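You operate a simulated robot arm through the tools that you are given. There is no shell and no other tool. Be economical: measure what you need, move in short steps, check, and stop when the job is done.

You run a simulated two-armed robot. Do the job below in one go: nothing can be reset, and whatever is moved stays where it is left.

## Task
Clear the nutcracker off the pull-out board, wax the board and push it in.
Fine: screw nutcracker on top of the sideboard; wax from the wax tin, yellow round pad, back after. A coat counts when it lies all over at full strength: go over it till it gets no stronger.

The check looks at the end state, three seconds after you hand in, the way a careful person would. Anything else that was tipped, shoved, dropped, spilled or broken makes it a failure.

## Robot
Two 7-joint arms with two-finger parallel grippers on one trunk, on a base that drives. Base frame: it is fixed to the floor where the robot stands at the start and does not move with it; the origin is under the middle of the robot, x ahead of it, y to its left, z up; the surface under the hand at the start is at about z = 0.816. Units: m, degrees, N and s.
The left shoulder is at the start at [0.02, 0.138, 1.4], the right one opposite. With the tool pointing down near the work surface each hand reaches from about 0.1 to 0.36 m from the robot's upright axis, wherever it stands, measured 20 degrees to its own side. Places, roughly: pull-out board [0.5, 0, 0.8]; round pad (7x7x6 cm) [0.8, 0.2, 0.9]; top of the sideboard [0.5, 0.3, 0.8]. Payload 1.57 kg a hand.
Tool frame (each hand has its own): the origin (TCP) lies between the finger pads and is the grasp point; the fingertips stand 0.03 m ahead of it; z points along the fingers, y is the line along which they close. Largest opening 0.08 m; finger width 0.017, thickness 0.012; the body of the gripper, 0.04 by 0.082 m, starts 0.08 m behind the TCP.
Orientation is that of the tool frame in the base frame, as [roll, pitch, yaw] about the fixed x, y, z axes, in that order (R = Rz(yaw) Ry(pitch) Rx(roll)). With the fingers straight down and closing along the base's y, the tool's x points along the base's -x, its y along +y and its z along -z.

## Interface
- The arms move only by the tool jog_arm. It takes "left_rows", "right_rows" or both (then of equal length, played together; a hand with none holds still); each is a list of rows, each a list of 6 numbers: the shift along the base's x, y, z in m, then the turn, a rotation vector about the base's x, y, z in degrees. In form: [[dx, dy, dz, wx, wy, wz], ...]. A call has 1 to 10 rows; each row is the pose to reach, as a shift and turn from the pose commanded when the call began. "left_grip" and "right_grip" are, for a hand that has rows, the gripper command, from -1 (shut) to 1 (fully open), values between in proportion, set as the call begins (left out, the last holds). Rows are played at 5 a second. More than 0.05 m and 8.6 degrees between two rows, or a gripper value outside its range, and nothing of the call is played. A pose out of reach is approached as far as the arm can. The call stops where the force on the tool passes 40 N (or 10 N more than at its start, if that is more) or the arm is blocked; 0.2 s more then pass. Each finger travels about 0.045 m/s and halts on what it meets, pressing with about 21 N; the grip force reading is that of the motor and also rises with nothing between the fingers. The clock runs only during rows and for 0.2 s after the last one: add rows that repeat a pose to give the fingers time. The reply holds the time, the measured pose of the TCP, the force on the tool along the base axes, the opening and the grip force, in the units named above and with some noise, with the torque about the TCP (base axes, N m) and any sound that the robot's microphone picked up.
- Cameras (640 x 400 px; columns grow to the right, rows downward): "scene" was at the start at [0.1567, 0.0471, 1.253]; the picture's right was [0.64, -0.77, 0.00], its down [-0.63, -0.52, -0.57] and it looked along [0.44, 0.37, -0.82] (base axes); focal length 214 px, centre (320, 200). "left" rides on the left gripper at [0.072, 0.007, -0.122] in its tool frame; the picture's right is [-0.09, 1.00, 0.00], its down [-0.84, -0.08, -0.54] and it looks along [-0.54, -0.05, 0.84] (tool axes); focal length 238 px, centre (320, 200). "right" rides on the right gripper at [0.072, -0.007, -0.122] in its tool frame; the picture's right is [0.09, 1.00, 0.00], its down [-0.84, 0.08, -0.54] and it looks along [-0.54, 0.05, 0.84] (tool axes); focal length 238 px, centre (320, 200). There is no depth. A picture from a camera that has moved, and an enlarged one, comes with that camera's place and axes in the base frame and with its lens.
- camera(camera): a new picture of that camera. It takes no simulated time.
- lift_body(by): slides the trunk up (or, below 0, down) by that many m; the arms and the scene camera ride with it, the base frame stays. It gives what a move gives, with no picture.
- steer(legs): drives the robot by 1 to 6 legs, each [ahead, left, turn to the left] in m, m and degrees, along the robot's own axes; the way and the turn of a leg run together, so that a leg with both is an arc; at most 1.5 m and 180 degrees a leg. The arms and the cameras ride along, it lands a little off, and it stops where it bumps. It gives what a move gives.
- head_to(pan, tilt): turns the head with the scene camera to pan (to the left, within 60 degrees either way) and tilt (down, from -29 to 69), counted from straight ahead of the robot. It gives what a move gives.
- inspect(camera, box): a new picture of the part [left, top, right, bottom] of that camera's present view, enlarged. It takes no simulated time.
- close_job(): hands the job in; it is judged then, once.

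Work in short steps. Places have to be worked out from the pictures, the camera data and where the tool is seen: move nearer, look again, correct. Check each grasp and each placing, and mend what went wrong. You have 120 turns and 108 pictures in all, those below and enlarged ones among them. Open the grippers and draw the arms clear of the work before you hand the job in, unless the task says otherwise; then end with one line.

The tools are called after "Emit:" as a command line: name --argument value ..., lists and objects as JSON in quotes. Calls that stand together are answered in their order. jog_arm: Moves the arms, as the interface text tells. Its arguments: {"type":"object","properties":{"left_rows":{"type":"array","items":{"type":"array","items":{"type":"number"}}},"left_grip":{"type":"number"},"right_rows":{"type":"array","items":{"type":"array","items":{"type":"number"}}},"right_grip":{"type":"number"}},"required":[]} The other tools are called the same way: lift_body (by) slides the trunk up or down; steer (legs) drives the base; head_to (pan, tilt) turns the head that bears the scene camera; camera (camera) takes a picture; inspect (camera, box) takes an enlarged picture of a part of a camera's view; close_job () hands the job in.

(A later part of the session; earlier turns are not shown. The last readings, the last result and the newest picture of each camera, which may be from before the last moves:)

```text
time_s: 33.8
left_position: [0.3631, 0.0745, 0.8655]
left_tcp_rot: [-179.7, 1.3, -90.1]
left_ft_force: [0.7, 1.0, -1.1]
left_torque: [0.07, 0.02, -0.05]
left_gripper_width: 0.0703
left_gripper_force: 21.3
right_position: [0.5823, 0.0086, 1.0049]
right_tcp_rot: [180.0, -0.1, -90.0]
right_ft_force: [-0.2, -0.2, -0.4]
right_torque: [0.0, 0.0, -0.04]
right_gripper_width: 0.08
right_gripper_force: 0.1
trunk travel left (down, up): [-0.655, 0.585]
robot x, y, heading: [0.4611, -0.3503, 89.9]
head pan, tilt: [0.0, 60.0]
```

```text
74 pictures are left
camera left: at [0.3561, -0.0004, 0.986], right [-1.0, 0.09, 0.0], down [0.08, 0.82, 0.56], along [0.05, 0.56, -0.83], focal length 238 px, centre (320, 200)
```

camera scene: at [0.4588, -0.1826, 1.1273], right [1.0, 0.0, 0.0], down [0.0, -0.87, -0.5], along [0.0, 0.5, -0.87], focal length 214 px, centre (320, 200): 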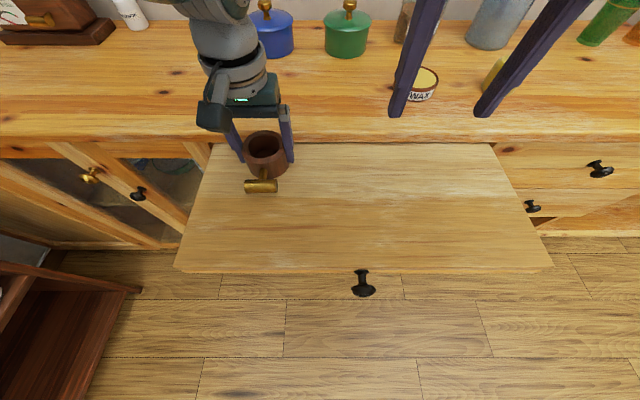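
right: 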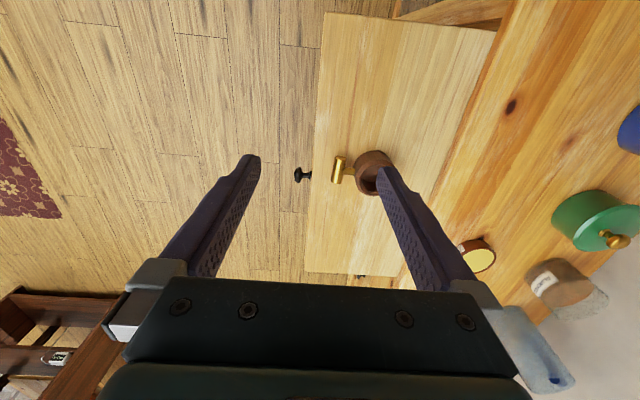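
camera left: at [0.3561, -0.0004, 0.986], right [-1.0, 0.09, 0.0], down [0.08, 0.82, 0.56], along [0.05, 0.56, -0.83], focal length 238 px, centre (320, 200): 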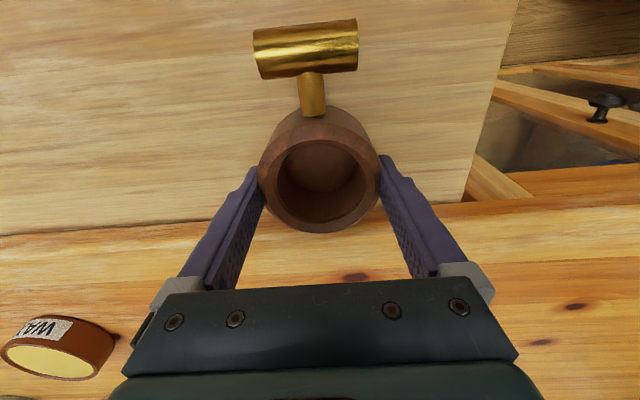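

Reach ran out at y≈0.075 here. I'll carry the cup 6 cm toward me (low lift), set it down, and re-grip centred.

Emit:
jog_arm --left_rows '[[0, -0.015, 0.02, 0, 0, 0], [0, -0.03, 0.03, 0, 0, 0], [0, -0.06, 0.03, 0, 0, 0], [0, -0.08, 0.03, 0, 0, 0], [0, -0.08, 0.02, 0, 0, 0], [0, -0.08, 0.009, 0, 0, 0]]'

Emit:
jog_arm --left_rows '[[0, 0, 0.0, 0, 0, 0], [0, 0, 0.0, 0, 0, 0], [0, 0.005, 0.0, 0, 0, 0], [0, 0.01, 0.0, 0, 0, 0], [0, 0.012, 0.0, 0, 0, 0], [0, 0.012, 0.0, 0, 0, 0]]' --left_grip 1

Emit:
camera --camera "left"

```text
time_s: 35.1
left_position: [0.3825, 0.0687, 0.8607]
left_tcp_rot: [-179.9, 2.1, -90.1]
left_ft_force: [-3.3, -2.0, 20.0]
left_torque: [-0.79, 0.35, -0.11]
left_gripper_width: 0.0702
left_gripper_force: 20.9
left hand out of reach, approached as far as the arm can: row 1, 2, 3, 4, 5, 6
right_position: [0.5809, 0.0101, 1.0049]
right_tcp_rot: [179.9, 0.2, -90.0]
right_ft_force: [-0.8, 0.7, 0.3]
right_torque: [0.01, 0.02, 0.02]
right_gripper_width: 0.0803
right_gripper_force: 0.1
trunk travel left (down, up): [-0.655, 0.585]
robot x, y, heading: [0.4592, -0.3496, 90.2]
head pan, tilt: [0.0, 60.0]
stopped in row 6 (left hand): the force on the tool passed its limit at 44 N (the readings are from after the stop); the commanded pose is now the measured one
```

```text
time_s: 36.5
left_position: [0.3825, 0.0699, 0.8611]
left_tcp_rot: [-179.7, 1.9, -90.1]
left_ft_force: [0.1, 0.5, 0.6]
left_torque: [0.04, 0.03, -0.02]
left_gripper_width: 0.0802
left_gripper_force: 0.1
left hand out of reach, approached as far as the arm can: row 4, 5, 6
right_position: [0.5819, 0.009, 1.0045]
right_tcp_rot: [180.0, 0.0, -89.9]
right_ft_force: [0.4, -0.5, -0.6]
right_torque: [-0.01, 0.02, 0.01]
right_gripper_width: 0.0797
right_gripper_force: 0.1
trunk travel left (down, up): [-0.655, 0.585]
robot x, y, heading: [0.4588, -0.3511, 90.0]
head pan, tilt: [0.0, 60.0]
```

```text
73 pictures are left
camera left: at [0.3749, -0.0063, 0.9814], right [-1.0, 0.09, 0.0], down [0.08, 0.82, 0.57], along [0.05, 0.57, -0.82], focal length 238 px, centre (320, 200)
```

left: 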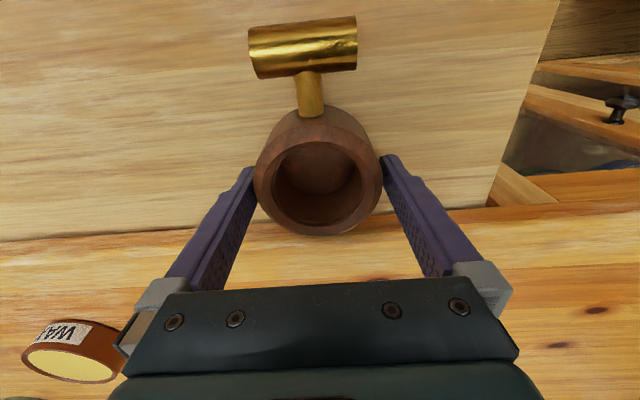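

The arm seems stuck near a stretched configuration. Fingers are open and the cup stands; raise the hand clear and pull it back to regain slack.

Emit:
jog_arm --left_rows '[[0, 0, 0.02, 0, 0, 0], [0, 0, 0.04, 0, 0, 0], [0, 0, 0.06, 0, 0, 0], [0, -0.02, 0.08, 0, 0, 0], [0, -0.04, 0.08, 0, 0, 0], [0, -0.06, 0.08, 0, 0, 0], [0, -0.06, 0.08, 0, 0, 0]]'

Emit:
camera --camera "scene"

```text
time_s: 38.1
left_position: [0.4072, 0.0837, 0.9141]
left_tcp_rot: [-179.9, 1.8, -90.1]
left_ft_force: [0.1, -0.4, -0.2]
left_torque: [-0.01, 0.04, -0.03]
left_gripper_width: 0.0798
left_gripper_force: 0.0
left hand out of reach, approached as far as the arm can: row 1, 2, 3, 4, 5, 6, 7
right_position: [0.5817, 0.0086, 1.0038]
right_tcp_rot: [-179.9, -0.1, -90.1]
right_ft_force: [-0.6, 0.8, -0.3]
right_torque: [0.01, 0.02, -0.03]
right_gripper_width: 0.0799
right_gripper_force: 0.1
trunk travel left (down, up): [-0.655, 0.585]
robot x, y, heading: [0.4623, -0.3489, 89.9]
head pan, tilt: [0.0, 60.0]
```

```text
72 pictures are left
camera scene: at [0.4591, -0.1833, 1.1269], right [1.0, 0.0, 0.0], down [0.0, -0.87, -0.5], along [0.0, 0.5, -0.87], focal length 214 px, centre (320, 200)
```

scene: 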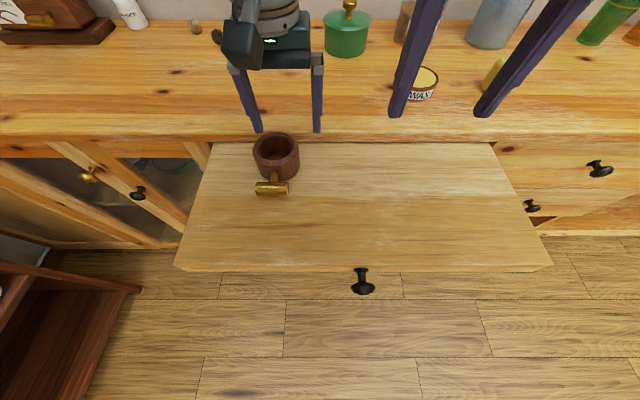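

Cup is fine and upright. The hand is clear above it; pull it back toward the robot more strongly.

Emit:
jog_arm --left_rows '[[0, -0.04, 0.02, 0, 0, 0], [0, -0.08, 0.04, 0, 0, 0], [0, -0.12, 0.05, 0, 0, 0], [0, -0.16, 0.05, 0, 0, 0], [0, -0.16, 0.05, 0, 0, 0], [0, -0.16, 0.05, 0, 0, 0]]'

```text
time_s: 39.5
left_position: [0.4446, 0.0691, 0.9165]
left_tcp_rot: [-180.0, 2.1, -89.4]
left_ft_force: [-0.4, 0.2, -0.6]
left_torque: [-0.02, -0.03, -0.02]
left_gripper_width: 0.0802
left_gripper_force: 0.1
left hand out of reach, approached as far as the arm can: row 1, 2, 3, 4, 5, 6
right_position: [0.5807, 0.0078, 1.0042]
right_tcp_rot: [180.0, 0.0, -90.0]
right_ft_force: [0.4, 0.0, 0.1]
right_torque: [-0.01, 0.0, 0.02]
right_gripper_width: 0.08
right_gripper_force: 0.1
trunk travel left (down, up): [-0.655, 0.585]
robot x, y, heading: [0.4559, -0.3517, 90.0]
head pan, tilt: [0.0, 60.0]
```

It drifts inward (+x) — a joint limit. Command outward (−x) with up and back.

Emit:
jog_arm --left_rows '[[-0.03, 0, 0.03, 0, 0, 0], [-0.06, 0, 0.06, 0, 0, 0], [-0.09, 0, 0.09, 0, 0, 0], [-0.12, -0.03, 0.11, 0, 0, 0], [-0.14, -0.06, 0.12, 0, 0, 0], [-0.14, -0.06, 0.12, 0, 0, 0]]'

```text
time_s: 40.9
left_position: [0.3119, 0.0063, 1.0382]
left_tcp_rot: [-179.7, 1.8, -90.1]
left_ft_force: [0.2, -0.6, 0.6]
left_torque: [-0.02, -0.02, 0.0]
left_gripper_width: 0.0798
left_gripper_force: 0.0
right_position: [0.5827, 0.0091, 1.0046]
right_tcp_rot: [180.0, 0.0, -90.0]
right_ft_force: [0.2, -0.1, -0.2]
right_torque: [0.03, 0.02, 0.01]
right_gripper_width: 0.0799
right_gripper_force: 0.1
trunk travel left (down, up): [-0.655, 0.585]
robot x, y, heading: [0.4566, -0.351, 90.2]
head pan, tilt: [0.0, 60.0]
```

Freed. Re-analysis of the wrist view: the cup centre lies on the −y side of the finger line, ≈ (0.384, 0.055). I'll lower the trunk 8 cm for better reach, and hover over the cup.

Emit:
lift_body --by -0.08

Emit:
jog_arm --left_rows '[[0.03, 0.01, 0, 0, -1, 0], [0.06, 0.03, -0.01, 0, -1.8, 0], [0.072, 0.049, -0.03, 0, -1.8, 0], [0.072, 0.049, -0.04, 0, -1.8, 0], [0.072, 0.049, -0.04, 0, -1.8, 0]]'

Emit:
camera --camera "left"

Emit:
inspect --camera "scene" --box '[160, 60, 320, 220]'

```text
time_s: 42.0
left_position: [0.3131, 0.0074, 0.9579]
left_tcp_rot: [-179.7, 1.9, -90.0]
left_ft_force: [0.3, 0.2, -0.1]
left_torque: [0.0, 0.02, -0.03]
left_gripper_width: 0.0799
left_gripper_force: 0.2
right_position: [0.5826, 0.0106, 0.9245]
right_tcp_rot: [180.0, -0.1, -90.1]
right_ft_force: [-0.7, -0.3, 1.4]
right_torque: [-0.04, -0.04, -0.01]
right_gripper_width: 0.0803
right_gripper_force: 0.2
trunk travel left (down, up): [-0.575, 0.665]
robot x, y, heading: [0.4553, -0.3487, 90.0]
head pan, tilt: [0.0, 60.0]
```

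```text
time_s: 43.2
left_position: [0.3855, 0.0565, 0.9185]
left_tcp_rot: [-177.9, 1.8, -90.0]
left_ft_force: [0.0, 0.2, 1.0]
left_torque: [0.02, 0.0, 0.01]
left_gripper_width: 0.08
left_gripper_force: 0.1
right_position: [0.5827, 0.0084, 0.9237]
right_tcp_rot: [180.0, 0.0, -90.0]
right_ft_force: [-0.3, 0.7, 0.4]
right_torque: [0.04, -0.02, 0.01]
right_gripper_width: 0.0803
right_gripper_force: 0.0
trunk travel left (down, up): [-0.575, 0.665]
robot x, y, heading: [0.4556, -0.352, 89.9]
head pan, tilt: [0.0, 60.0]
```

```text
71 pictures are left
camera left: at [0.3745, -0.0203, 1.0381], right [-1.0, 0.09, -0.03], down [0.06, 0.82, 0.57], along [0.08, 0.57, -0.82], focal length 238 px, centre (320, 200)
```

left: 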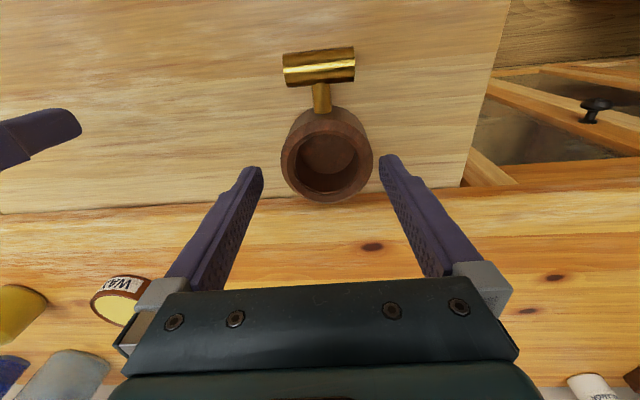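

```text
2.50 times, centred on (240, 140) of scene
camera zoom: at [0.4592, -0.1834, 1.0469], right [1.0, 0.0, 0.0], down [0.0, -0.87, -0.5], along [0.0, 0.5, -0.87], focal length 536 px, centre (520, 350)
```

zoom: 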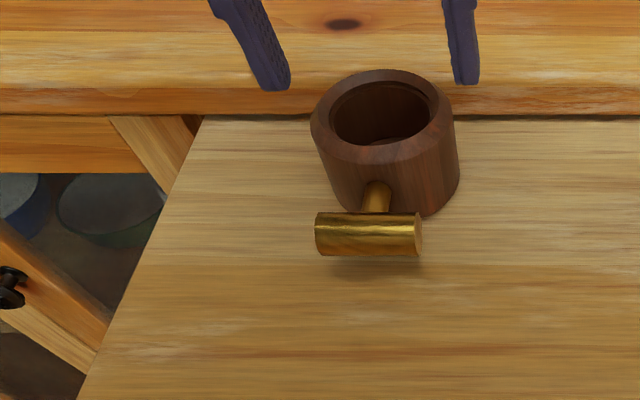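

Fix the small tool tilt, then lower around the cup at (0.384, 0.058).

Emit:
jog_arm --left_rows '[[-0.001, 0.001, 0, -1, 1, 0], [-0.001, 0.001, -0.015, -1.9, 1.8, 0], [-0.001, 0.001, -0.03, -1.9, 1.8, 0], [-0.001, 0.001, -0.042, -1.9, 1.8, 0], [-0.001, 0.001, -0.052, -1.9, 1.8, 0], [-0.001, 0.001, -0.056, -1.9, 1.8, 0]]'

Emit:
camera --camera "left"

```text
time_s: 44.6
left_position: [0.3833, 0.0557, 0.8616]
left_tcp_rot: [-179.7, -0.1, -89.9]
left_ft_force: [1.0, 0.3, 0.1]
left_torque: [0.03, -0.01, 0.0]
left_gripper_width: 0.08
left_gripper_force: 0.1
right_position: [0.5817, 0.0085, 0.9243]
right_tcp_rot: [180.0, 0.0, -90.0]
right_ft_force: [-0.2, -0.1, -0.1]
right_torque: [0.0, -0.04, 0.01]
right_gripper_width: 0.0799
right_gripper_force: 0.1
trunk travel left (down, up): [-0.575, 0.665]
robot x, y, heading: [0.4601, -0.355, 89.9]
head pan, tilt: [0.0, 60.0]
```

```text
69 pictures are left
camera left: at [0.3759, -0.0158, 0.9851], right [-1.0, 0.09, 0.0], down [0.08, 0.84, 0.54], along [0.05, 0.54, -0.84], focal length 238 px, centre (320, 200)
```

left: 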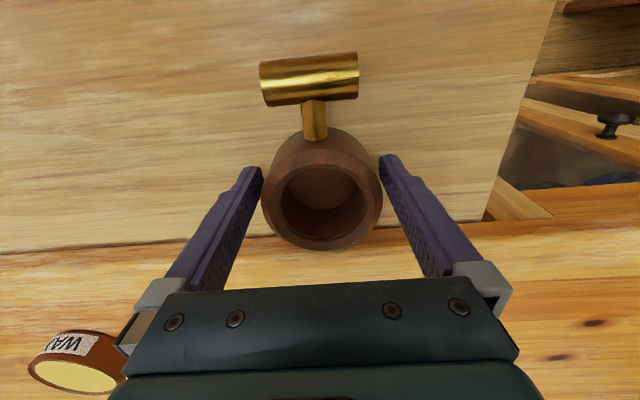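

No contact, nicely straddled. Lower 6 mm more and close.

Emit:
jog_arm --left_rows '[[0, 0.001, -0.006, 0, 0, 0]]'

Emit:
jog_arm --left_rows '[[0, 0, 0, 0, 0, 0], [0, 0, 0, 0, 0, 0], [0, 0, 0, 0, 0, 0]]' --left_grip -1

Emit:
jog_arm --left_rows '[[0, 0, 0.01, 0, 0, 0], [0, 0, 0.02, 0, 0, 0], [0, 0, 0.04, 0, 0, 0], [0, 0, 0.06, 0, 0, 0], [0, 0, 0.08, 0, 0, 0], [0, 0, 0.1, 0, 0, 0]]'

Emit:
camera --camera "left"

```text
time_s: 45.0
left_position: [0.3833, 0.0597, 0.8577]
left_tcp_rot: [-179.8, 0.1, -90.1]
left_ft_force: [0.1, -2.4, 11.9]
left_torque: [0.01, 0.47, 0.03]
left_gripper_width: 0.0797
left_gripper_force: 0.1
right_position: [0.5813, 0.0087, 0.9247]
right_tcp_rot: [180.0, 0.0, -90.0]
right_ft_force: [-0.1, 0.4, -0.2]
right_torque: [0.02, -0.03, 0.02]
right_gripper_width: 0.0798
right_gripper_force: 0.1
trunk travel left (down, up): [-0.575, 0.665]
robot x, y, heading: [0.4569, -0.35, 89.8]
head pan, tilt: [0.0, 60.0]
```

```text
time_s: 45.8
left_position: [0.3831, 0.0603, 0.8579]
left_tcp_rot: [-179.8, 0.1, -90.1]
left_ft_force: [-2.0, -2.3, 20.6]
left_torque: [0.02, 0.81, 0.07]
left_gripper_width: 0.0705
left_gripper_force: 20.6
right_position: [0.5815, 0.0106, 0.9259]
right_tcp_rot: [179.9, 0.1, -90.0]
right_ft_force: [-0.1, -0.2, -1.9]
right_torque: [0.0, 0.0, -0.02]
right_gripper_width: 0.0798
right_gripper_force: 0.0
trunk travel left (down, up): [-0.575, 0.665]
robot x, y, heading: [0.457, -0.3524, 89.8]
head pan, tilt: [0.0, 60.0]
```

```text
time_s: 47.2
left_position: [0.3842, 0.0565, 0.9564]
left_tcp_rot: [-179.8, -0.1, -90.0]
left_ft_force: [-0.1, -0.5, -2.0]
left_torque: [0.04, -0.02, -0.01]
left_gripper_width: 0.0703
left_gripper_force: 20.5
right_position: [0.5825, 0.009, 0.9251]
right_tcp_rot: [-180.0, 0.0, -90.0]
right_ft_force: [-1.0, -0.6, -1.1]
right_torque: [0.04, -0.01, 0.0]
right_gripper_width: 0.08
right_gripper_force: 0.0
trunk travel left (down, up): [-0.575, 0.665]
robot x, y, heading: [0.4609, -0.3499, 90.0]
head pan, tilt: [0.0, 60.0]
```

```text
68 pictures are left
camera left: at [0.3761, -0.0151, 1.0794], right [-1.0, 0.09, 0.0], down [0.08, 0.84, 0.54], along [0.05, 0.54, -0.84], focal length 238 px, centre (320, 200)
```

left: 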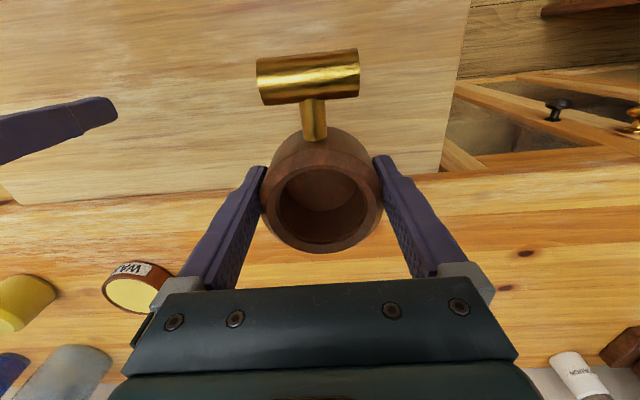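

Held, stable at 70 mm (the true diameter). Drive to the west side of the board and turn to heading ~55 so the cup comes over the free area of the top.

Emit:
steer --legs '[[0, 0.4, 0], [0, 0, -35], [0.221, 0.155, 0]]'

Emit:
head_to --pan 0 --tilt 50

Emit:
camera --camera "scene"

```text
time_s: 52.9
left_position: [0.2268, 0.2972, 0.9567]
left_tcp_rot: [-179.8, -0.1, -125.0]
left_ft_force: [0.5, 0.4, -3.2]
left_torque: [0.0, 0.0, 0.03]
left_gripper_width: 0.0707
left_gripper_force: 21.1
right_position: [0.3628, 0.1436, 0.9247]
right_tcp_rot: [180.0, 0.0, -125.0]
right_ft_force: [0.8, 0.3, 0.3]
right_torque: [0.04, -0.03, 0.02]
right_gripper_width: 0.0802
right_gripper_force: 0.0
trunk travel left (down, up): [-0.575, 0.665]
robot x, y, heading: [0.0549, -0.0794, 55.1]
head pan, tilt: [0.0, 60.0]
```

```text
time_s: 53.6
left_position: [0.2279, 0.2965, 0.9562]
left_tcp_rot: [-179.8, -0.1, -125.1]
left_ft_force: [0.1, 0.0, -3.2]
left_torque: [0.03, -0.04, 0.02]
left_gripper_width: 0.0704
left_gripper_force: 20.6
right_position: [0.3612, 0.1436, 0.9243]
right_tcp_rot: [180.0, 0.0, -124.9]
right_ft_force: [-0.7, 0.0, 0.5]
right_torque: [0.05, 0.02, -0.01]
right_gripper_width: 0.0802
right_gripper_force: 0.0
trunk travel left (down, up): [-0.575, 0.665]
robot x, y, heading: [0.0512, -0.079, 54.9]
head pan, tilt: [0.0, 50.0]
```

```text
67 pictures are left
camera scene: at [0.1563, 0.0655, 1.0594], right [0.82, -0.57, 0.0], down [-0.44, -0.63, -0.64], along [0.37, 0.53, -0.77], focal length 214 px, centre (320, 200)
```

scene: 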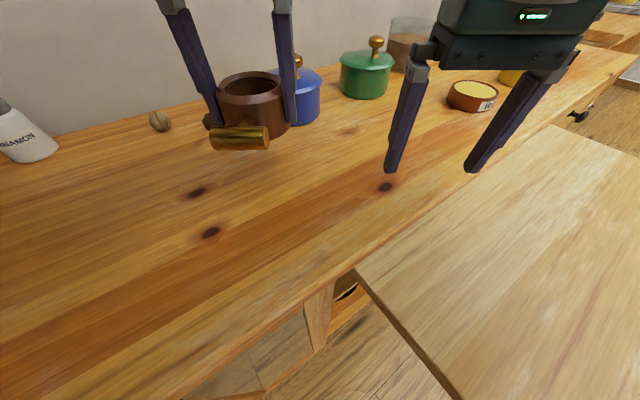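

Cup is over a free spot around (0.21, 0.27). Retract slightly and lower in small steps until it touches.

Emit:
jog_arm --left_rows '[[-0.01, -0.015, -0.015, 0, 0, 0], [-0.015, -0.022, -0.03, 0, 0, 0], [-0.015, -0.022, -0.045, 0, 0, 0], [-0.015, -0.022, -0.055, 0, 0, 0], [-0.015, -0.022, -0.06, 0, 0, 0], [-0.015, -0.022, -0.065, 0, 0, 0]]'

Emit:
inspect --camera "scene" --box '[160, 60, 360, 220]'

```text
time_s: 55.0
left_position: [0.2111, 0.2745, 0.8924]
left_tcp_rot: [-179.7, 0.1, -125.1]
left_ft_force: [-3.7, -5.0, 12.5]
left_torque: [0.37, 0.34, 0.19]
left_gripper_width: 0.0703
left_gripper_force: 20.6
right_position: [0.3616, 0.1434, 0.9242]
right_tcp_rot: [-180.0, 0.0, -125.0]
right_ft_force: [-0.4, -0.2, -1.1]
right_torque: [0.01, -0.01, 0.0]
right_gripper_width: 0.0799
right_gripper_force: 0.2
trunk travel left (down, up): [-0.575, 0.665]
robot x, y, heading: [0.0499, -0.0798, 54.9]
head pan, tilt: [0.0, 50.0]
```

```text
2.50 times, centred on (260, 140) of scene
camera zoom: at [0.156, 0.0655, 1.0598], right [0.82, -0.57, 0.0], down [-0.44, -0.63, -0.64], along [0.37, 0.53, -0.77], focal length 536 px, centre (470, 350)
```

zoom: 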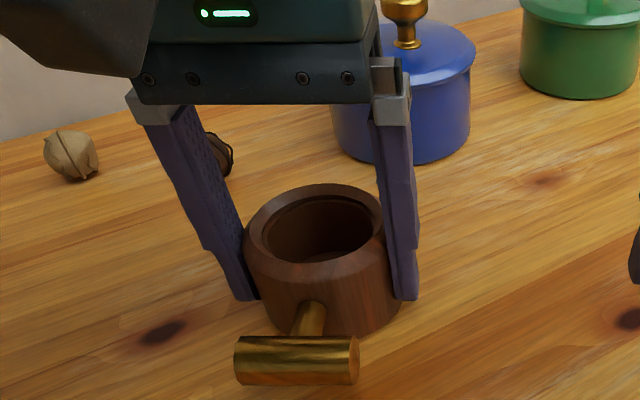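

It rests on the sideboard. Open and raise straight up.

Emit:
jog_arm --left_rows '[[0, 0, 0, 0, 0, 0], [0, 0, 0.002, 0, 0, 0], [0, 0, 0.01, 0, 0, 0], [0, 0, 0.04, 0, 0, 0], [0, 0, 0.08, 0, 0, 0], [0, 0, 0.12, 0, 0, 0]]' --left_grip 1

Emit:
camera --camera "scene"

```text
time_s: 56.5
left_position: [0.2123, 0.2761, 1.0118]
left_tcp_rot: [-179.8, 0.0, -124.9]
left_ft_force: [0.0, -0.4, -0.3]
left_torque: [0.0, -0.04, 0.01]
left_gripper_width: 0.0801
left_gripper_force: 0.0
right_position: [0.3623, 0.1434, 0.9237]
right_tcp_rot: [-180.0, 0.0, -125.0]
right_ft_force: [-0.2, -0.5, 1.2]
right_torque: [0.0, 0.01, -0.01]
right_gripper_width: 0.0799
right_gripper_force: 0.1
trunk travel left (down, up): [-0.575, 0.665]
robot x, y, heading: [0.056, -0.0818, 55.1]
head pan, tilt: [0.0, 50.0]
```

```text
65 pictures are left
camera scene: at [0.1564, 0.0659, 1.0595], right [0.82, -0.57, 0.0], down [-0.44, -0.63, -0.64], along [0.37, 0.53, -0.77], focal length 214 px, centre (320, 200)
```

scene: 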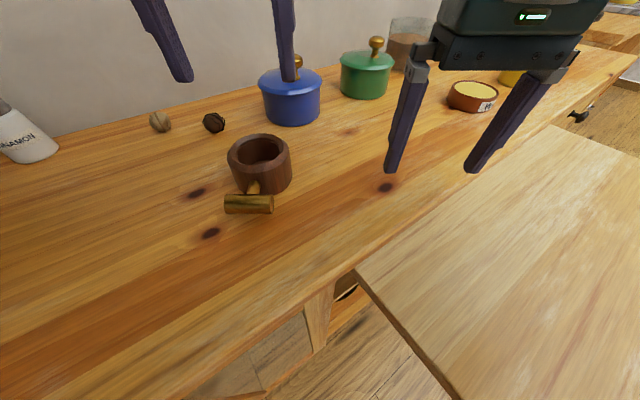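

Nutcracker stands on the top, clear of everything. Raise the right hand, then drive round to the east side of the board to get the pad.

Emit:
jog_arm --right_rows '[[0, 0, 0.04, 0, 0, 0], [0, 0, 0.08, 0, 0, 0], [0, 0, 0.1, 0, 0, 0]]'

Emit:
steer --legs '[[-0.262, -0.184, 0], [0, 0, 70], [-0.525, -0.749, 0], [0.27, -0.19, 0]]'

Emit:
camera --camera "scene"

Emit:
camera --camera "right"

```text
time_s: 57.2
left_position: [0.2131, 0.2763, 1.011]
left_tcp_rot: [-179.8, -0.1, -125.2]
left_ft_force: [0.1, 0.0, 0.5]
left_torque: [-0.02, -0.02, 0.0]
left_gripper_width: 0.0801
left_gripper_force: 0.1
right_position: [0.3605, 0.1427, 1.0246]
right_tcp_rot: [180.0, -0.1, -125.1]
right_ft_force: [-0.3, 0.5, -0.5]
right_torque: [-0.01, -0.04, 0.06]
right_gripper_width: 0.08
right_gripper_force: 0.0
trunk travel left (down, up): [-0.575, 0.665]
robot x, y, heading: [0.0528, -0.0802, 54.8]
head pan, tilt: [0.0, 50.0]
```

```text
time_s: 68.5
left_position: [0.6546, 0.1979, 1.0114]
left_tcp_rot: [-179.8, -0.1, -54.3]
left_ft_force: [0.6, 0.0, 0.2]
left_torque: [-0.04, -0.02, -0.01]
left_gripper_width: 0.0799
left_gripper_force: 0.0
right_position: [0.8278, 0.2941, 1.0244]
right_tcp_rot: [180.0, 0.0, -54.4]
right_ft_force: [-0.3, -0.6, 0.1]
right_torque: [-0.01, 0.01, 0.02]
right_gripper_width: 0.0801
right_gripper_force: 0.0
trunk travel left (down, up): [-0.575, 0.665]
robot x, y, heading: [0.9386, -0.0721, 125.9]
head pan, tilt: [0.0, 50.0]
```

```text
64 pictures are left
camera scene: at [0.8354, 0.0753, 1.0595], right [0.81, 0.58, 0.0], down [0.45, -0.62, -0.64], along [-0.38, 0.52, -0.77], focal length 214 px, centre (320, 200)
```

scene: 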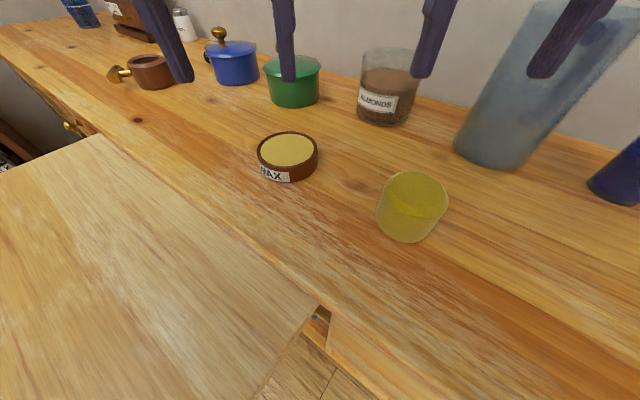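

```text
63 pictures are left
camera right: at [0.8753, 0.2401, 1.1448], right [-0.75, -0.66, 0.0], down [-0.55, 0.63, 0.54], along [-0.36, 0.41, -0.84], focal length 238 px, centre (320, 200)
```

right: 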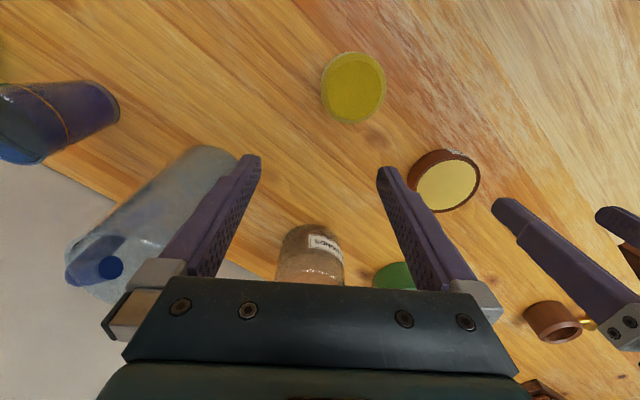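

Both cameras agree if the top is at z≈0.85 (board ≈0.816): pad at (0.830, 0.243), top 0.91; tin at (0.661, 0.242). Hover the open right hand over the pad.

Emit:
jog_arm --right_rows '[[0.002, -0.03, 0, 0, 0, 0], [0.002, -0.051, -0.02, 0, 0, 0], [0.002, -0.051, -0.05, 0, 0, 0], [0.002, -0.051, -0.07, 0, 0, 0], [0.002, -0.051, -0.07, 0, 0, 0]]'

Emit:
camera --camera "right"

Emit:
inspect --camera "scene" --box '[330, 80, 490, 260]'

```text
time_s: 69.7
left_position: [0.6551, 0.1977, 1.0112]
left_tcp_rot: [-179.8, -0.1, -54.3]
left_ft_force: [-0.8, -0.3, 0.5]
left_torque: [0.03, 0.02, 0.01]
left_gripper_width: 0.08
left_gripper_force: 0.1
right_position: [0.8301, 0.2435, 0.953]
right_tcp_rot: [-180.0, 0.0, -54.4]
right_ft_force: [0.5, -0.3, 0.0]
right_torque: [0.03, 0.0, 0.01]
right_gripper_width: 0.08
right_gripper_force: 0.0
trunk travel left (down, up): [-0.575, 0.665]
robot x, y, heading: [0.9364, -0.0662, 125.7]
head pan, tilt: [0.0, 50.0]
```

```text
62 pictures are left
camera right: at [0.8765, 0.1892, 1.0744], right [-0.75, -0.66, 0.0], down [-0.55, 0.63, 0.54], along [-0.36, 0.41, -0.84], focal length 238 px, centre (320, 200)
```

right: 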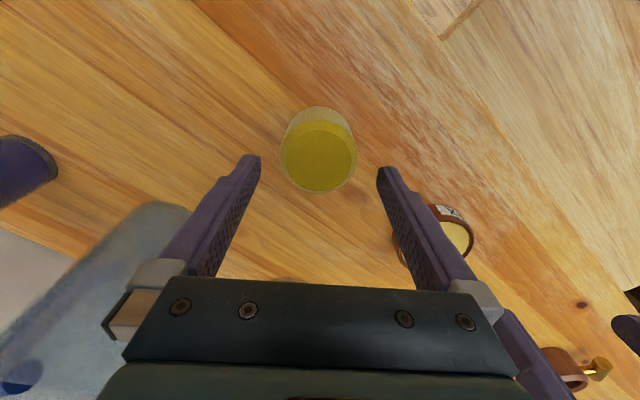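

```text
2.22 times, centred on (410, 170) of scene
camera zoom: at [0.8354, 0.0751, 1.0595], right [0.81, 0.58, 0.0], down [0.45, -0.62, -0.64], along [-0.38, 0.52, -0.77], focal length 477 px, centre (120, 267)
```

zoom: 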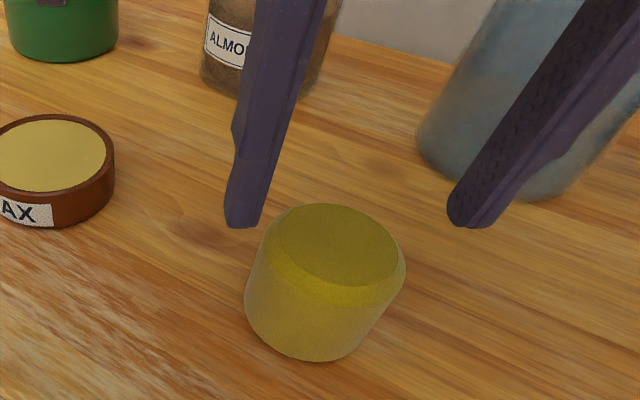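

Centred over the pad, nothing in the fingers' way. Lower to TCP z 0.900, close.

Emit:
jog_arm --right_rows '[[0.002, -0.003, -0.015, 0, 0, 0], [0.002, -0.003, -0.03, 0, 0, 0], [0.002, -0.003, -0.045, 0, 0, 0], [0.002, -0.003, -0.053, 0, 0, 0]]'

Emit:
jog_arm --right_rows '[[0, 0, 0, 0, 0, 0], [0, 0, 0, 0, 0, 0], [0, 0, 0, 0, 0, 0]]' --right_grip -1

Emit:
camera --camera "scene"

```text
time_s: 70.7
left_position: [0.6536, 0.1972, 1.0108]
left_tcp_rot: [-179.8, -0.1, -54.2]
left_ft_force: [0.5, 0.9, 0.3]
left_torque: [0.0, 0.03, 0.01]
left_gripper_width: 0.0802
left_gripper_force: 0.1
right_position: [0.8313, 0.2393, 0.9008]
right_tcp_rot: [179.9, 0.1, -54.3]
right_ft_force: [-0.5, -0.8, 0.1]
right_torque: [-0.02, 0.0, 0.02]
right_gripper_width: 0.0799
right_gripper_force: 0.0
trunk travel left (down, up): [-0.575, 0.665]
robot x, y, heading: [0.9423, -0.0681, 125.5]
head pan, tilt: [0.0, 50.0]
```

```text
time_s: 71.5
left_position: [0.6548, 0.1977, 1.0126]
left_tcp_rot: [-179.9, -0.1, -54.3]
left_ft_force: [0.3, 0.0, -0.6]
left_torque: [0.02, -0.02, -0.02]
left_gripper_width: 0.0801
left_gripper_force: 0.0
right_position: [0.832, 0.2392, 0.9014]
right_tcp_rot: [-180.0, -0.1, -54.4]
right_ft_force: [0.3, 0.1, -0.4]
right_torque: [0.01, 0.02, 0.02]
right_gripper_width: 0.0599
right_gripper_force: 20.8
trunk travel left (down, up): [-0.575, 0.665]
robot x, y, heading: [0.9359, -0.07, 125.7]
head pan, tilt: [0.0, 50.0]
```

```text
60 pictures are left
camera scene: at [0.8354, 0.0751, 1.0595], right [0.81, 0.58, 0.0], down [0.45, -0.62, -0.64], along [-0.38, 0.52, -0.77], focal length 214 px, centre (320, 200)
```

scene: 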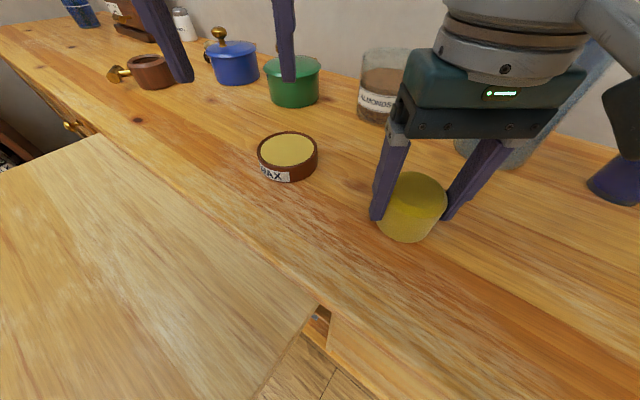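

Pad gripped (60 mm). Lift it, then turn the robot ~20° left to bring it near the tin.

Emit:
jog_arm --right_rows '[[0, 0, 0.02, 0, 0, 0], [0, 0, 0.045, 0, 0, 0], [0, 0, 0.07, 0, 0, 0]]'

Emit:
steer --legs '[[0.033, -0.023, 0], [0, 0, 20]]'

Emit:
camera --camera "scene"

Emit:
camera --camera "right"

```text
time_s: 72.3
left_position: [0.655, 0.1985, 1.0108]
left_tcp_rot: [-179.9, -0.1, -54.2]
left_ft_force: [-0.3, -0.2, -0.5]
left_torque: [-0.01, 0.01, -0.01]
left_gripper_width: 0.0802
left_gripper_force: 0.0
right_position: [0.8322, 0.2387, 0.97]
right_tcp_rot: [-179.9, 0.0, -54.3]
right_ft_force: [-0.7, 0.0, -0.5]
right_torque: [-0.01, 0.04, 0.0]
right_gripper_width: 0.0597
right_gripper_force: 20.9
trunk travel left (down, up): [-0.575, 0.665]
robot x, y, heading: [0.9367, -0.069, 125.7]
head pan, tilt: [0.0, 50.0]
```

```text
time_s: 74.2
left_position: [0.5798, 0.126, 1.0107]
left_tcp_rot: [-179.8, -0.1, -34.5]
left_ft_force: [0.6, -0.2, 0.4]
left_torque: [-0.04, 0.02, 0.0]
left_gripper_width: 0.08
left_gripper_force: 0.0
right_position: [0.7336, 0.2246, 0.9691]
right_tcp_rot: [-180.0, 0.0, -34.5]
right_ft_force: [0.1, -0.7, -1.1]
right_torque: [0.0, 0.01, -0.01]
right_gripper_width: 0.0599
right_gripper_force: 20.8
trunk travel left (down, up): [-0.575, 0.665]
robot x, y, heading: [0.9394, -0.0289, 145.6]
head pan, tilt: [0.0, 50.0]
```

```text
59 pictures are left
camera scene: at [0.7922, 0.0717, 1.0595], right [0.57, 0.82, 0.0], down [0.63, -0.43, -0.64], along [-0.53, 0.36, -0.77], focal length 214 px, centre (320, 200)
```

scene: 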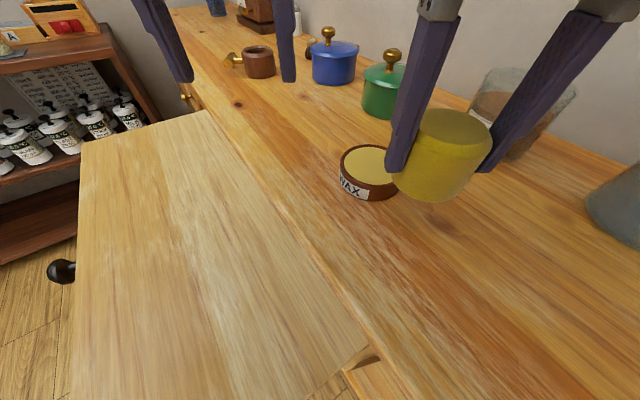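

```text
58 pictures are left
camera right: at [0.7968, 0.1911, 1.0908], right [-0.49, -0.87, 0.0], down [-0.73, 0.41, 0.54], along [-0.47, 0.26, -0.84], focal length 238 px, centre (320, 200)
```

right: 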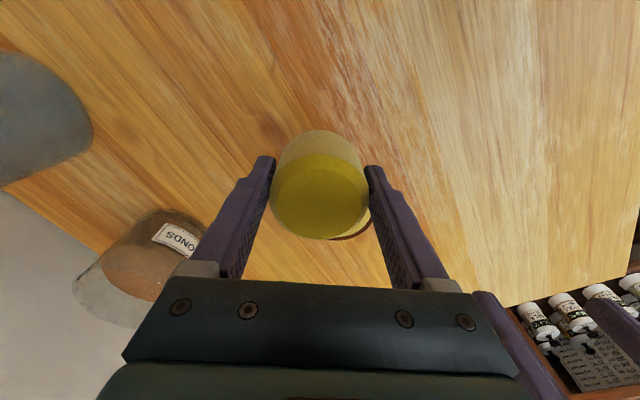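

Tin at ≈ (0.657, 0.242). Move the pad over it, stopping just above (pad bottom ≈ 0.895).

Emit:
jog_arm --right_rows '[[-0.04, 0.01, 0, 0, 0, 0], [-0.0765, 0.0174, 0, 0, 0, 0], [-0.0765, 0.0174, -0.015, 0, 0, 0], [-0.0765, 0.0174, -0.024, 0, 0, 0], [-0.0765, 0.0174, -0.024, 0, 0, 0]]'

Emit:
inspect --camera "scene" --box '[290, 60, 490, 230]'

Emit:
camera --camera "right"

```text
time_s: 75.4
left_position: [0.5803, 0.1269, 1.0117]
left_tcp_rot: [-179.8, -0.1, -34.4]
left_ft_force: [-0.3, 0.1, 0.3]
left_torque: [0.01, 0.04, 0.02]
left_gripper_width: 0.08
left_gripper_force: 0.1
right_position: [0.6568, 0.2433, 0.9453]
right_tcp_rot: [180.0, 0.1, -34.5]
right_ft_force: [0.3, 0.9, -0.2]
right_torque: [-0.03, 0.0, -0.04]
right_gripper_width: 0.0599
right_gripper_force: 20.6
trunk travel left (down, up): [-0.575, 0.665]
robot x, y, heading: [0.9322, -0.0287, 145.4]
head pan, tilt: [0.0, 50.0]
```

```text
2.35 times, centred on (390, 145) of scene
camera zoom: at [0.7922, 0.0718, 1.0595], right [0.57, 0.82, 0.0], down [0.63, -0.43, -0.64], along [-0.53, 0.36, -0.77], focal length 505 px, centre (155, 329)
```

zoom: 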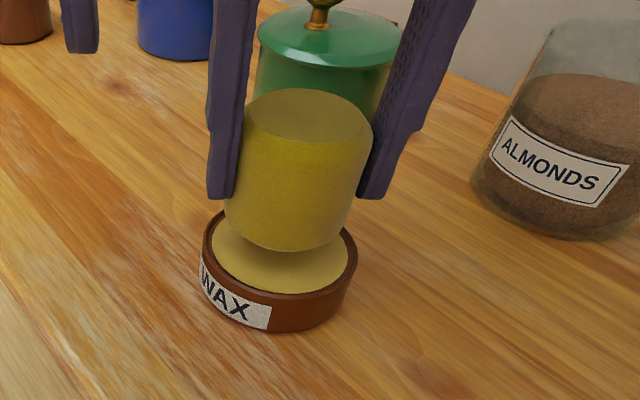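

```text
56 pictures are left
camera right: at [0.7204, 0.2085, 1.0661], right [-0.49, -0.87, 0.0], down [-0.73, 0.41, 0.54], along [-0.47, 0.26, -0.84], focal length 238 px, centre (320, 200)
```

right: 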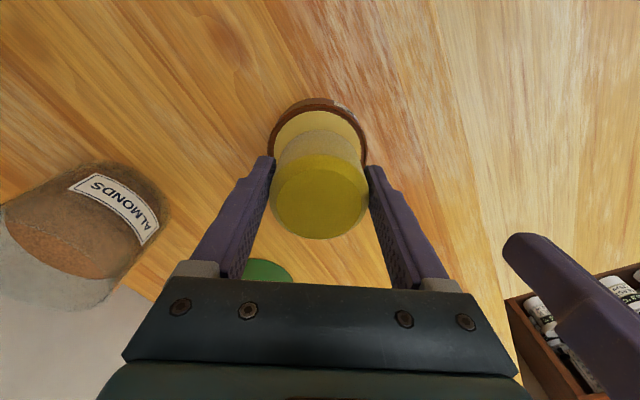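

Centred over the tin. Lower gently to meet the wax.

Emit:
jog_arm --right_rows '[[0.001, 0, -0.006, 0, 0, 0], [0.001, 0, -0.011, 0, 0, 0], [0.001, 0, -0.014, 0, 0, 0], [0.001, 0, -0.016, 0, 0, 0]]'

```text
time_s: 76.4
left_position: [0.5793, 0.1268, 1.0121]
left_tcp_rot: [-179.7, 0.0, -34.5]
left_ft_force: [0.0, -0.4, 0.2]
left_torque: [0.0, 0.0, 0.0]
left_gripper_width: 0.08
left_gripper_force: 0.0
right_position: [0.6578, 0.2438, 0.9289]
right_tcp_rot: [-179.9, 0.0, -34.4]
right_ft_force: [2.8, -0.6, 12.5]
right_torque: [0.03, -0.13, -0.02]
right_gripper_width: 0.0594
right_gripper_force: 21.0
trunk travel left (down, up): [-0.575, 0.665]
robot x, y, heading: [0.9364, -0.028, 145.6]
head pan, tilt: [0.0, 50.0]
```

Contact at ~12 N. Twist slightly to load the pad, then lift.

Emit:
jog_arm --right_rows '[[0, 0, 0, 0, 0, 6], [0, 0, 0, 0, 0, 0], [0, 0, 0, 0, 0, -6], [0, 0, 0, 0, 0, 0], [0, 0, 0.02, 0, 0, 0], [0, 0, 0.05, 0, 0, 0], [0, 0, 0.08, 0, 0, 0]]'

Emit:
inspect --camera "scene" --box '[290, 20, 490, 230]'

```text
time_s: 78.0
left_position: [0.5801, 0.1273, 1.012]
left_tcp_rot: [-179.7, -0.1, -34.4]
left_ft_force: [-0.1, -0.1, 0.9]
left_torque: [0.0, 0.0, 0.0]
left_gripper_width: 0.08
left_gripper_force: 0.0
right_position: [0.6584, 0.2449, 1.0104]
right_tcp_rot: [180.0, -0.1, -34.5]
right_ft_force: [-0.2, -0.3, -0.2]
right_torque: [-0.01, -0.02, -0.02]
right_gripper_width: 0.0596
right_gripper_force: 21.1
trunk travel left (down, up): [-0.575, 0.665]
robot x, y, heading: [0.9367, -0.0253, 145.2]
head pan, tilt: [0.0, 50.0]
```

```text
1.90 times, centred on (390, 125) of scene
camera zoom: at [0.7922, 0.0718, 1.0594], right [0.57, 0.82, 0.0], down [0.63, -0.43, -0.64], along [-0.53, 0.36, -0.77], focal length 408 px, centre (187, 343)
```

zoom: 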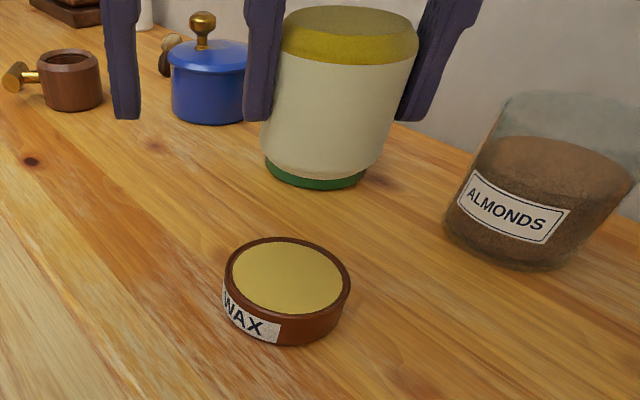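

The pad's face has turned cream – it is loaded. Back away and stand south of the board, facing it, with the pad over the board.

Emit:
steer --legs '[[-0.227, 0.329, 0], [0, 0, -55.3], [0, 0.237, 0]]'

Emit:
camera --camera "scene"

Emit:
camera --camera "right"

```text
time_s: 84.4
left_position: [0.6336, -0.0422, 1.0119]
left_tcp_rot: [-179.8, -0.2, -90.4]
left_ft_force: [-0.1, -0.8, -0.3]
left_torque: [0.02, 0.0, 0.0]
left_gripper_width: 0.0803
left_gripper_force: 0.1
right_position: [0.774, -0.0403, 1.0091]
right_tcp_rot: [-179.9, -0.1, -90.2]
right_ft_force: [-0.5, -0.4, -0.6]
right_torque: [-0.05, -0.01, -0.02]
right_gripper_width: 0.0595
right_gripper_force: 21.0
trunk travel left (down, up): [-0.575, 0.665]
robot x, y, heading: [0.6998, -0.4256, 89.7]
head pan, tilt: [0.0, 50.0]
```

```text
54 pictures are left
camera scene: at [0.7066, -0.2469, 1.0595], right [1.0, 0.0, 0.0], down [0.0, -0.77, -0.64], along [0.0, 0.64, -0.77], focal length 214 px, centre (320, 200)
```

scene: 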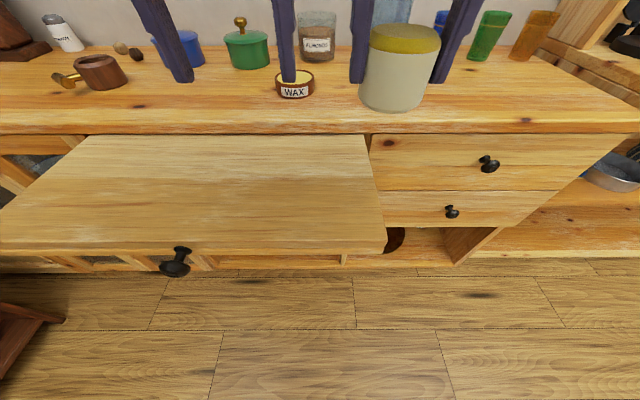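

```text
53 pictures are left
camera right: at [0.7809, -0.1122, 1.1309], right [-1.0, -0.09, 0.0], down [-0.07, 0.84, 0.54], along [-0.05, 0.54, -0.84], focal length 238 px, centre (320, 200)
```

right: 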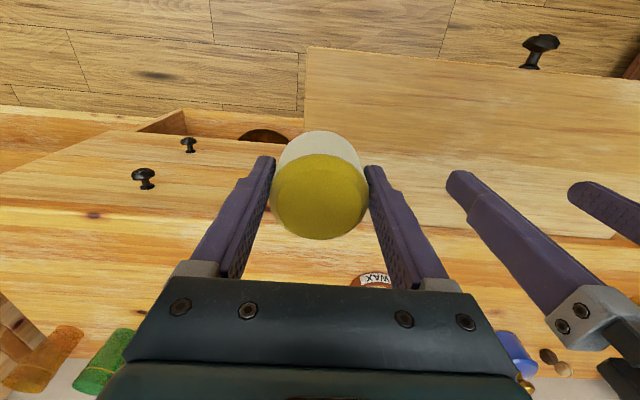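

Board spans x ≈ 0.256–0.79, y ≈ −0.127–0.12. Drive ahead 8.5 cm and bring the pad to the far right corner (0.762, 0.08), hovering.

Emit:
steer --legs '[[0.085, 0, 0.3]]'

Emit:
jog_arm --right_rows '[[-0.005, 0.015, -0.03, 0, 0, 0], [-0.01, 0.03, -0.06, 0, 0, 0], [-0.01, 0.035, -0.09, 0, 0, 0], [-0.01, 0.035, -0.115, 0, 0, 0], [-0.01, 0.035, -0.12, 0, 0, 0]]'

Emit:
camera --camera "scene"

```text
time_s: 85.4
left_position: [0.6306, 0.0414, 1.0109]
left_tcp_rot: [-179.9, -0.1, -90.0]
left_ft_force: [-0.4, 0.3, 0.0]
left_torque: [0.03, 0.01, -0.02]
left_gripper_width: 0.08
left_gripper_force: 0.1
right_position: [0.7731, 0.0434, 1.0103]
right_tcp_rot: [-180.0, 0.0, -89.9]
right_ft_force: [0.1, -1.1, -0.7]
right_torque: [0.02, -0.03, -0.02]
right_gripper_width: 0.0598
right_gripper_force: 20.8
trunk travel left (down, up): [-0.575, 0.665]
robot x, y, heading: [0.7013, -0.3432, 90.1]
head pan, tilt: [0.0, 50.0]
```

```text
time_s: 86.6
left_position: [0.6311, 0.0405, 1.0119]
left_tcp_rot: [-179.7, -0.1, -90.0]
left_ft_force: [0.0, -0.2, 0.4]
left_torque: [-0.01, -0.02, 0.01]
left_gripper_width: 0.08
left_gripper_force: 0.0
right_position: [0.764, 0.0767, 0.8883]
right_tcp_rot: [179.9, -0.1, -89.9]
right_ft_force: [0.3, -0.5, -0.5]
right_torque: [0.0, -0.04, -0.03]
right_gripper_width: 0.0596
right_gripper_force: 21.0
trunk travel left (down, up): [-0.575, 0.665]
robot x, y, heading: [0.7048, -0.3447, 89.8]
head pan, tilt: [0.0, 50.0]
```

```text
52 pictures are left
camera scene: at [0.7059, -0.1635, 1.0595], right [1.0, 0.0, 0.0], down [0.0, -0.77, -0.64], along [0.0, 0.64, -0.77], focal length 214 px, centre (320, 200)
```

scene: 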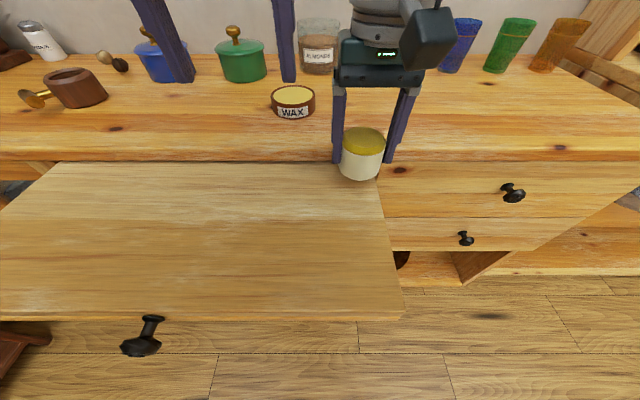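

Positioned at the far right corner. Lower to contact.

Emit:
jog_arm --right_rows '[[0, 0, -0.012, 0, 0, 0], [0, 0, -0.018, 0, 0, 0], [0, 0, -0.021, 0, 0, 0]]'

```text
time_s: 87.4
left_position: [0.6307, 0.0405, 1.0118]
left_tcp_rot: [-179.8, -0.1, -89.9]
left_ft_force: [-0.3, -0.2, 0.6]
left_torque: [0.0, 0.01, -0.03]
left_gripper_width: 0.0799
left_gripper_force: 0.1
right_position: [0.7626, 0.0785, 0.8684]
right_tcp_rot: [-180.0, 0.1, -89.9]
right_ft_force: [-0.1, 0.1, 0.2]
right_torque: [0.0, -0.03, -0.01]
right_gripper_width: 0.0598
right_gripper_force: 21.5
trunk travel left (down, up): [-0.575, 0.665]
robot x, y, heading: [0.709, -0.3443, 89.8]
head pan, tilt: [0.0, 50.0]
```

No force yet; keep lowering by a few mm.

Emit:
jog_arm --right_rows '[[0, 0, -0.002, 0, 0, 0], [0, 0, -0.004, 0, 0, 0]]'

```text
time_s: 88.0
left_position: [0.6317, 0.0406, 1.0121]
left_tcp_rot: [-179.9, 0.0, -90.0]
left_ft_force: [0.1, -0.3, -0.8]
left_torque: [0.0, 0.02, -0.02]
left_gripper_width: 0.0801
left_gripper_force: 0.2
right_position: [0.763, 0.0807, 0.8676]
right_tcp_rot: [179.9, 0.2, -89.9]
right_ft_force: [0.8, -2.3, 22.9]
right_torque: [-0.03, -0.18, 0.01]
right_gripper_width: 0.0596
right_gripper_force: 21.3
trunk travel left (down, up): [-0.575, 0.665]
robot x, y, heading: [0.7069, -0.3415, 90.1]
head pan, tilt: [0.0, 50.0]
```

Contact at 23 N. Stroke along the back edge by driving the base sideways, after relieving 1 mm.

Emit:
jog_arm --right_rows '[[0, 0, 0.001, 0, 0, 0]]'

Emit:
steer --legs '[[0, 0.485, 0]]'

Emit:
camera --camera "scene"

```text
time_s: 88.4
left_position: [0.631, 0.042, 1.0122]
left_tcp_rot: [-179.8, 0.1, -90.1]
left_ft_force: [0.1, 0.6, 0.2]
left_torque: [-0.02, 0.04, 0.02]
left_gripper_width: 0.0803
left_gripper_force: 0.1
right_position: [0.7629, 0.0808, 0.867]
right_tcp_rot: [179.9, 0.2, -90.0]
right_ft_force: [0.7, -0.4, 21.8]
right_torque: [0.11, -0.15, 0.0]
right_gripper_width: 0.0596
right_gripper_force: 21.0
trunk travel left (down, up): [-0.575, 0.665]
robot x, y, heading: [0.7022, -0.3419, 90.1]
head pan, tilt: [0.0, 50.0]
```

```text
time_s: 91.3
left_position: [0.1481, 0.0414, 1.0115]
left_tcp_rot: [-179.6, 0.0, -90.1]
left_ft_force: [-0.4, 0.1, 0.0]
left_torque: [-0.01, 0.02, -0.01]
left_gripper_width: 0.0801
left_gripper_force: 0.0
right_position: [0.2789, 0.0804, 0.8654]
right_tcp_rot: [179.8, 0.2, -90.0]
right_ft_force: [2.5, 2.4, 16.9]
right_torque: [0.13, -0.18, -0.02]
right_gripper_width: 0.0596
right_gripper_force: 21.5
trunk travel left (down, up): [-0.575, 0.665]
robot x, y, heading: [0.222, -0.338, 89.9]
head pan, tilt: [0.0, 50.0]
```

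```text
51 pictures are left
camera scene: at [0.2228, -0.1619, 1.0598], right [1.0, 0.0, 0.0], down [0.0, -0.76, -0.64], along [0.0, 0.64, -0.76], focal length 214 px, centre (320, 200)
```

scene: 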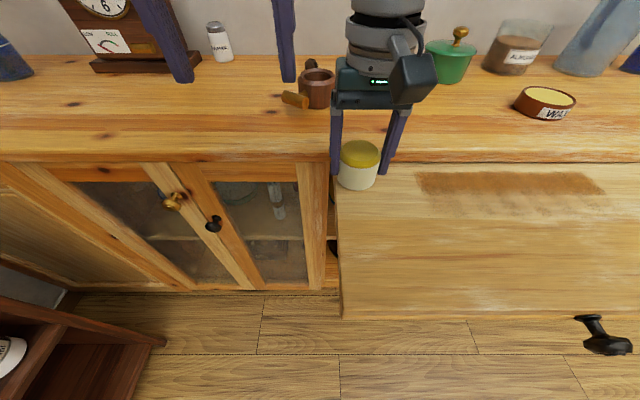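

The coat shows as brown. Inspect how it's distributed.

Emit:
inspect --camera "scene" --box '[330, 130, 640, 320]'

```text
2.06 times, centred on (485, 225) of scene
camera zoom: at [0.2228, -0.1619, 1.0598], right [1.0, 0.0, 0.0], down [0.0, -0.76, -0.64], along [0.0, 0.64, -0.76], focal length 443 px, centre (-21, 148)
```

zoom: 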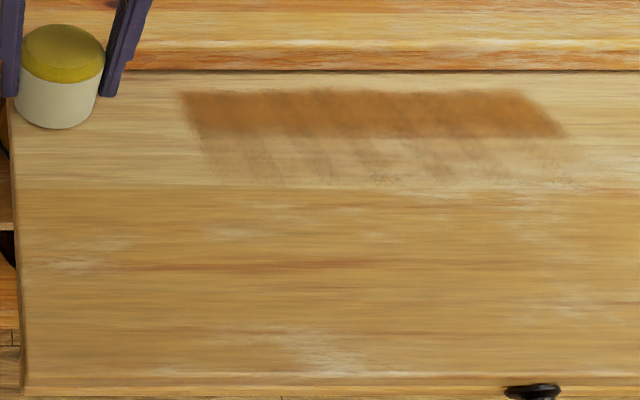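

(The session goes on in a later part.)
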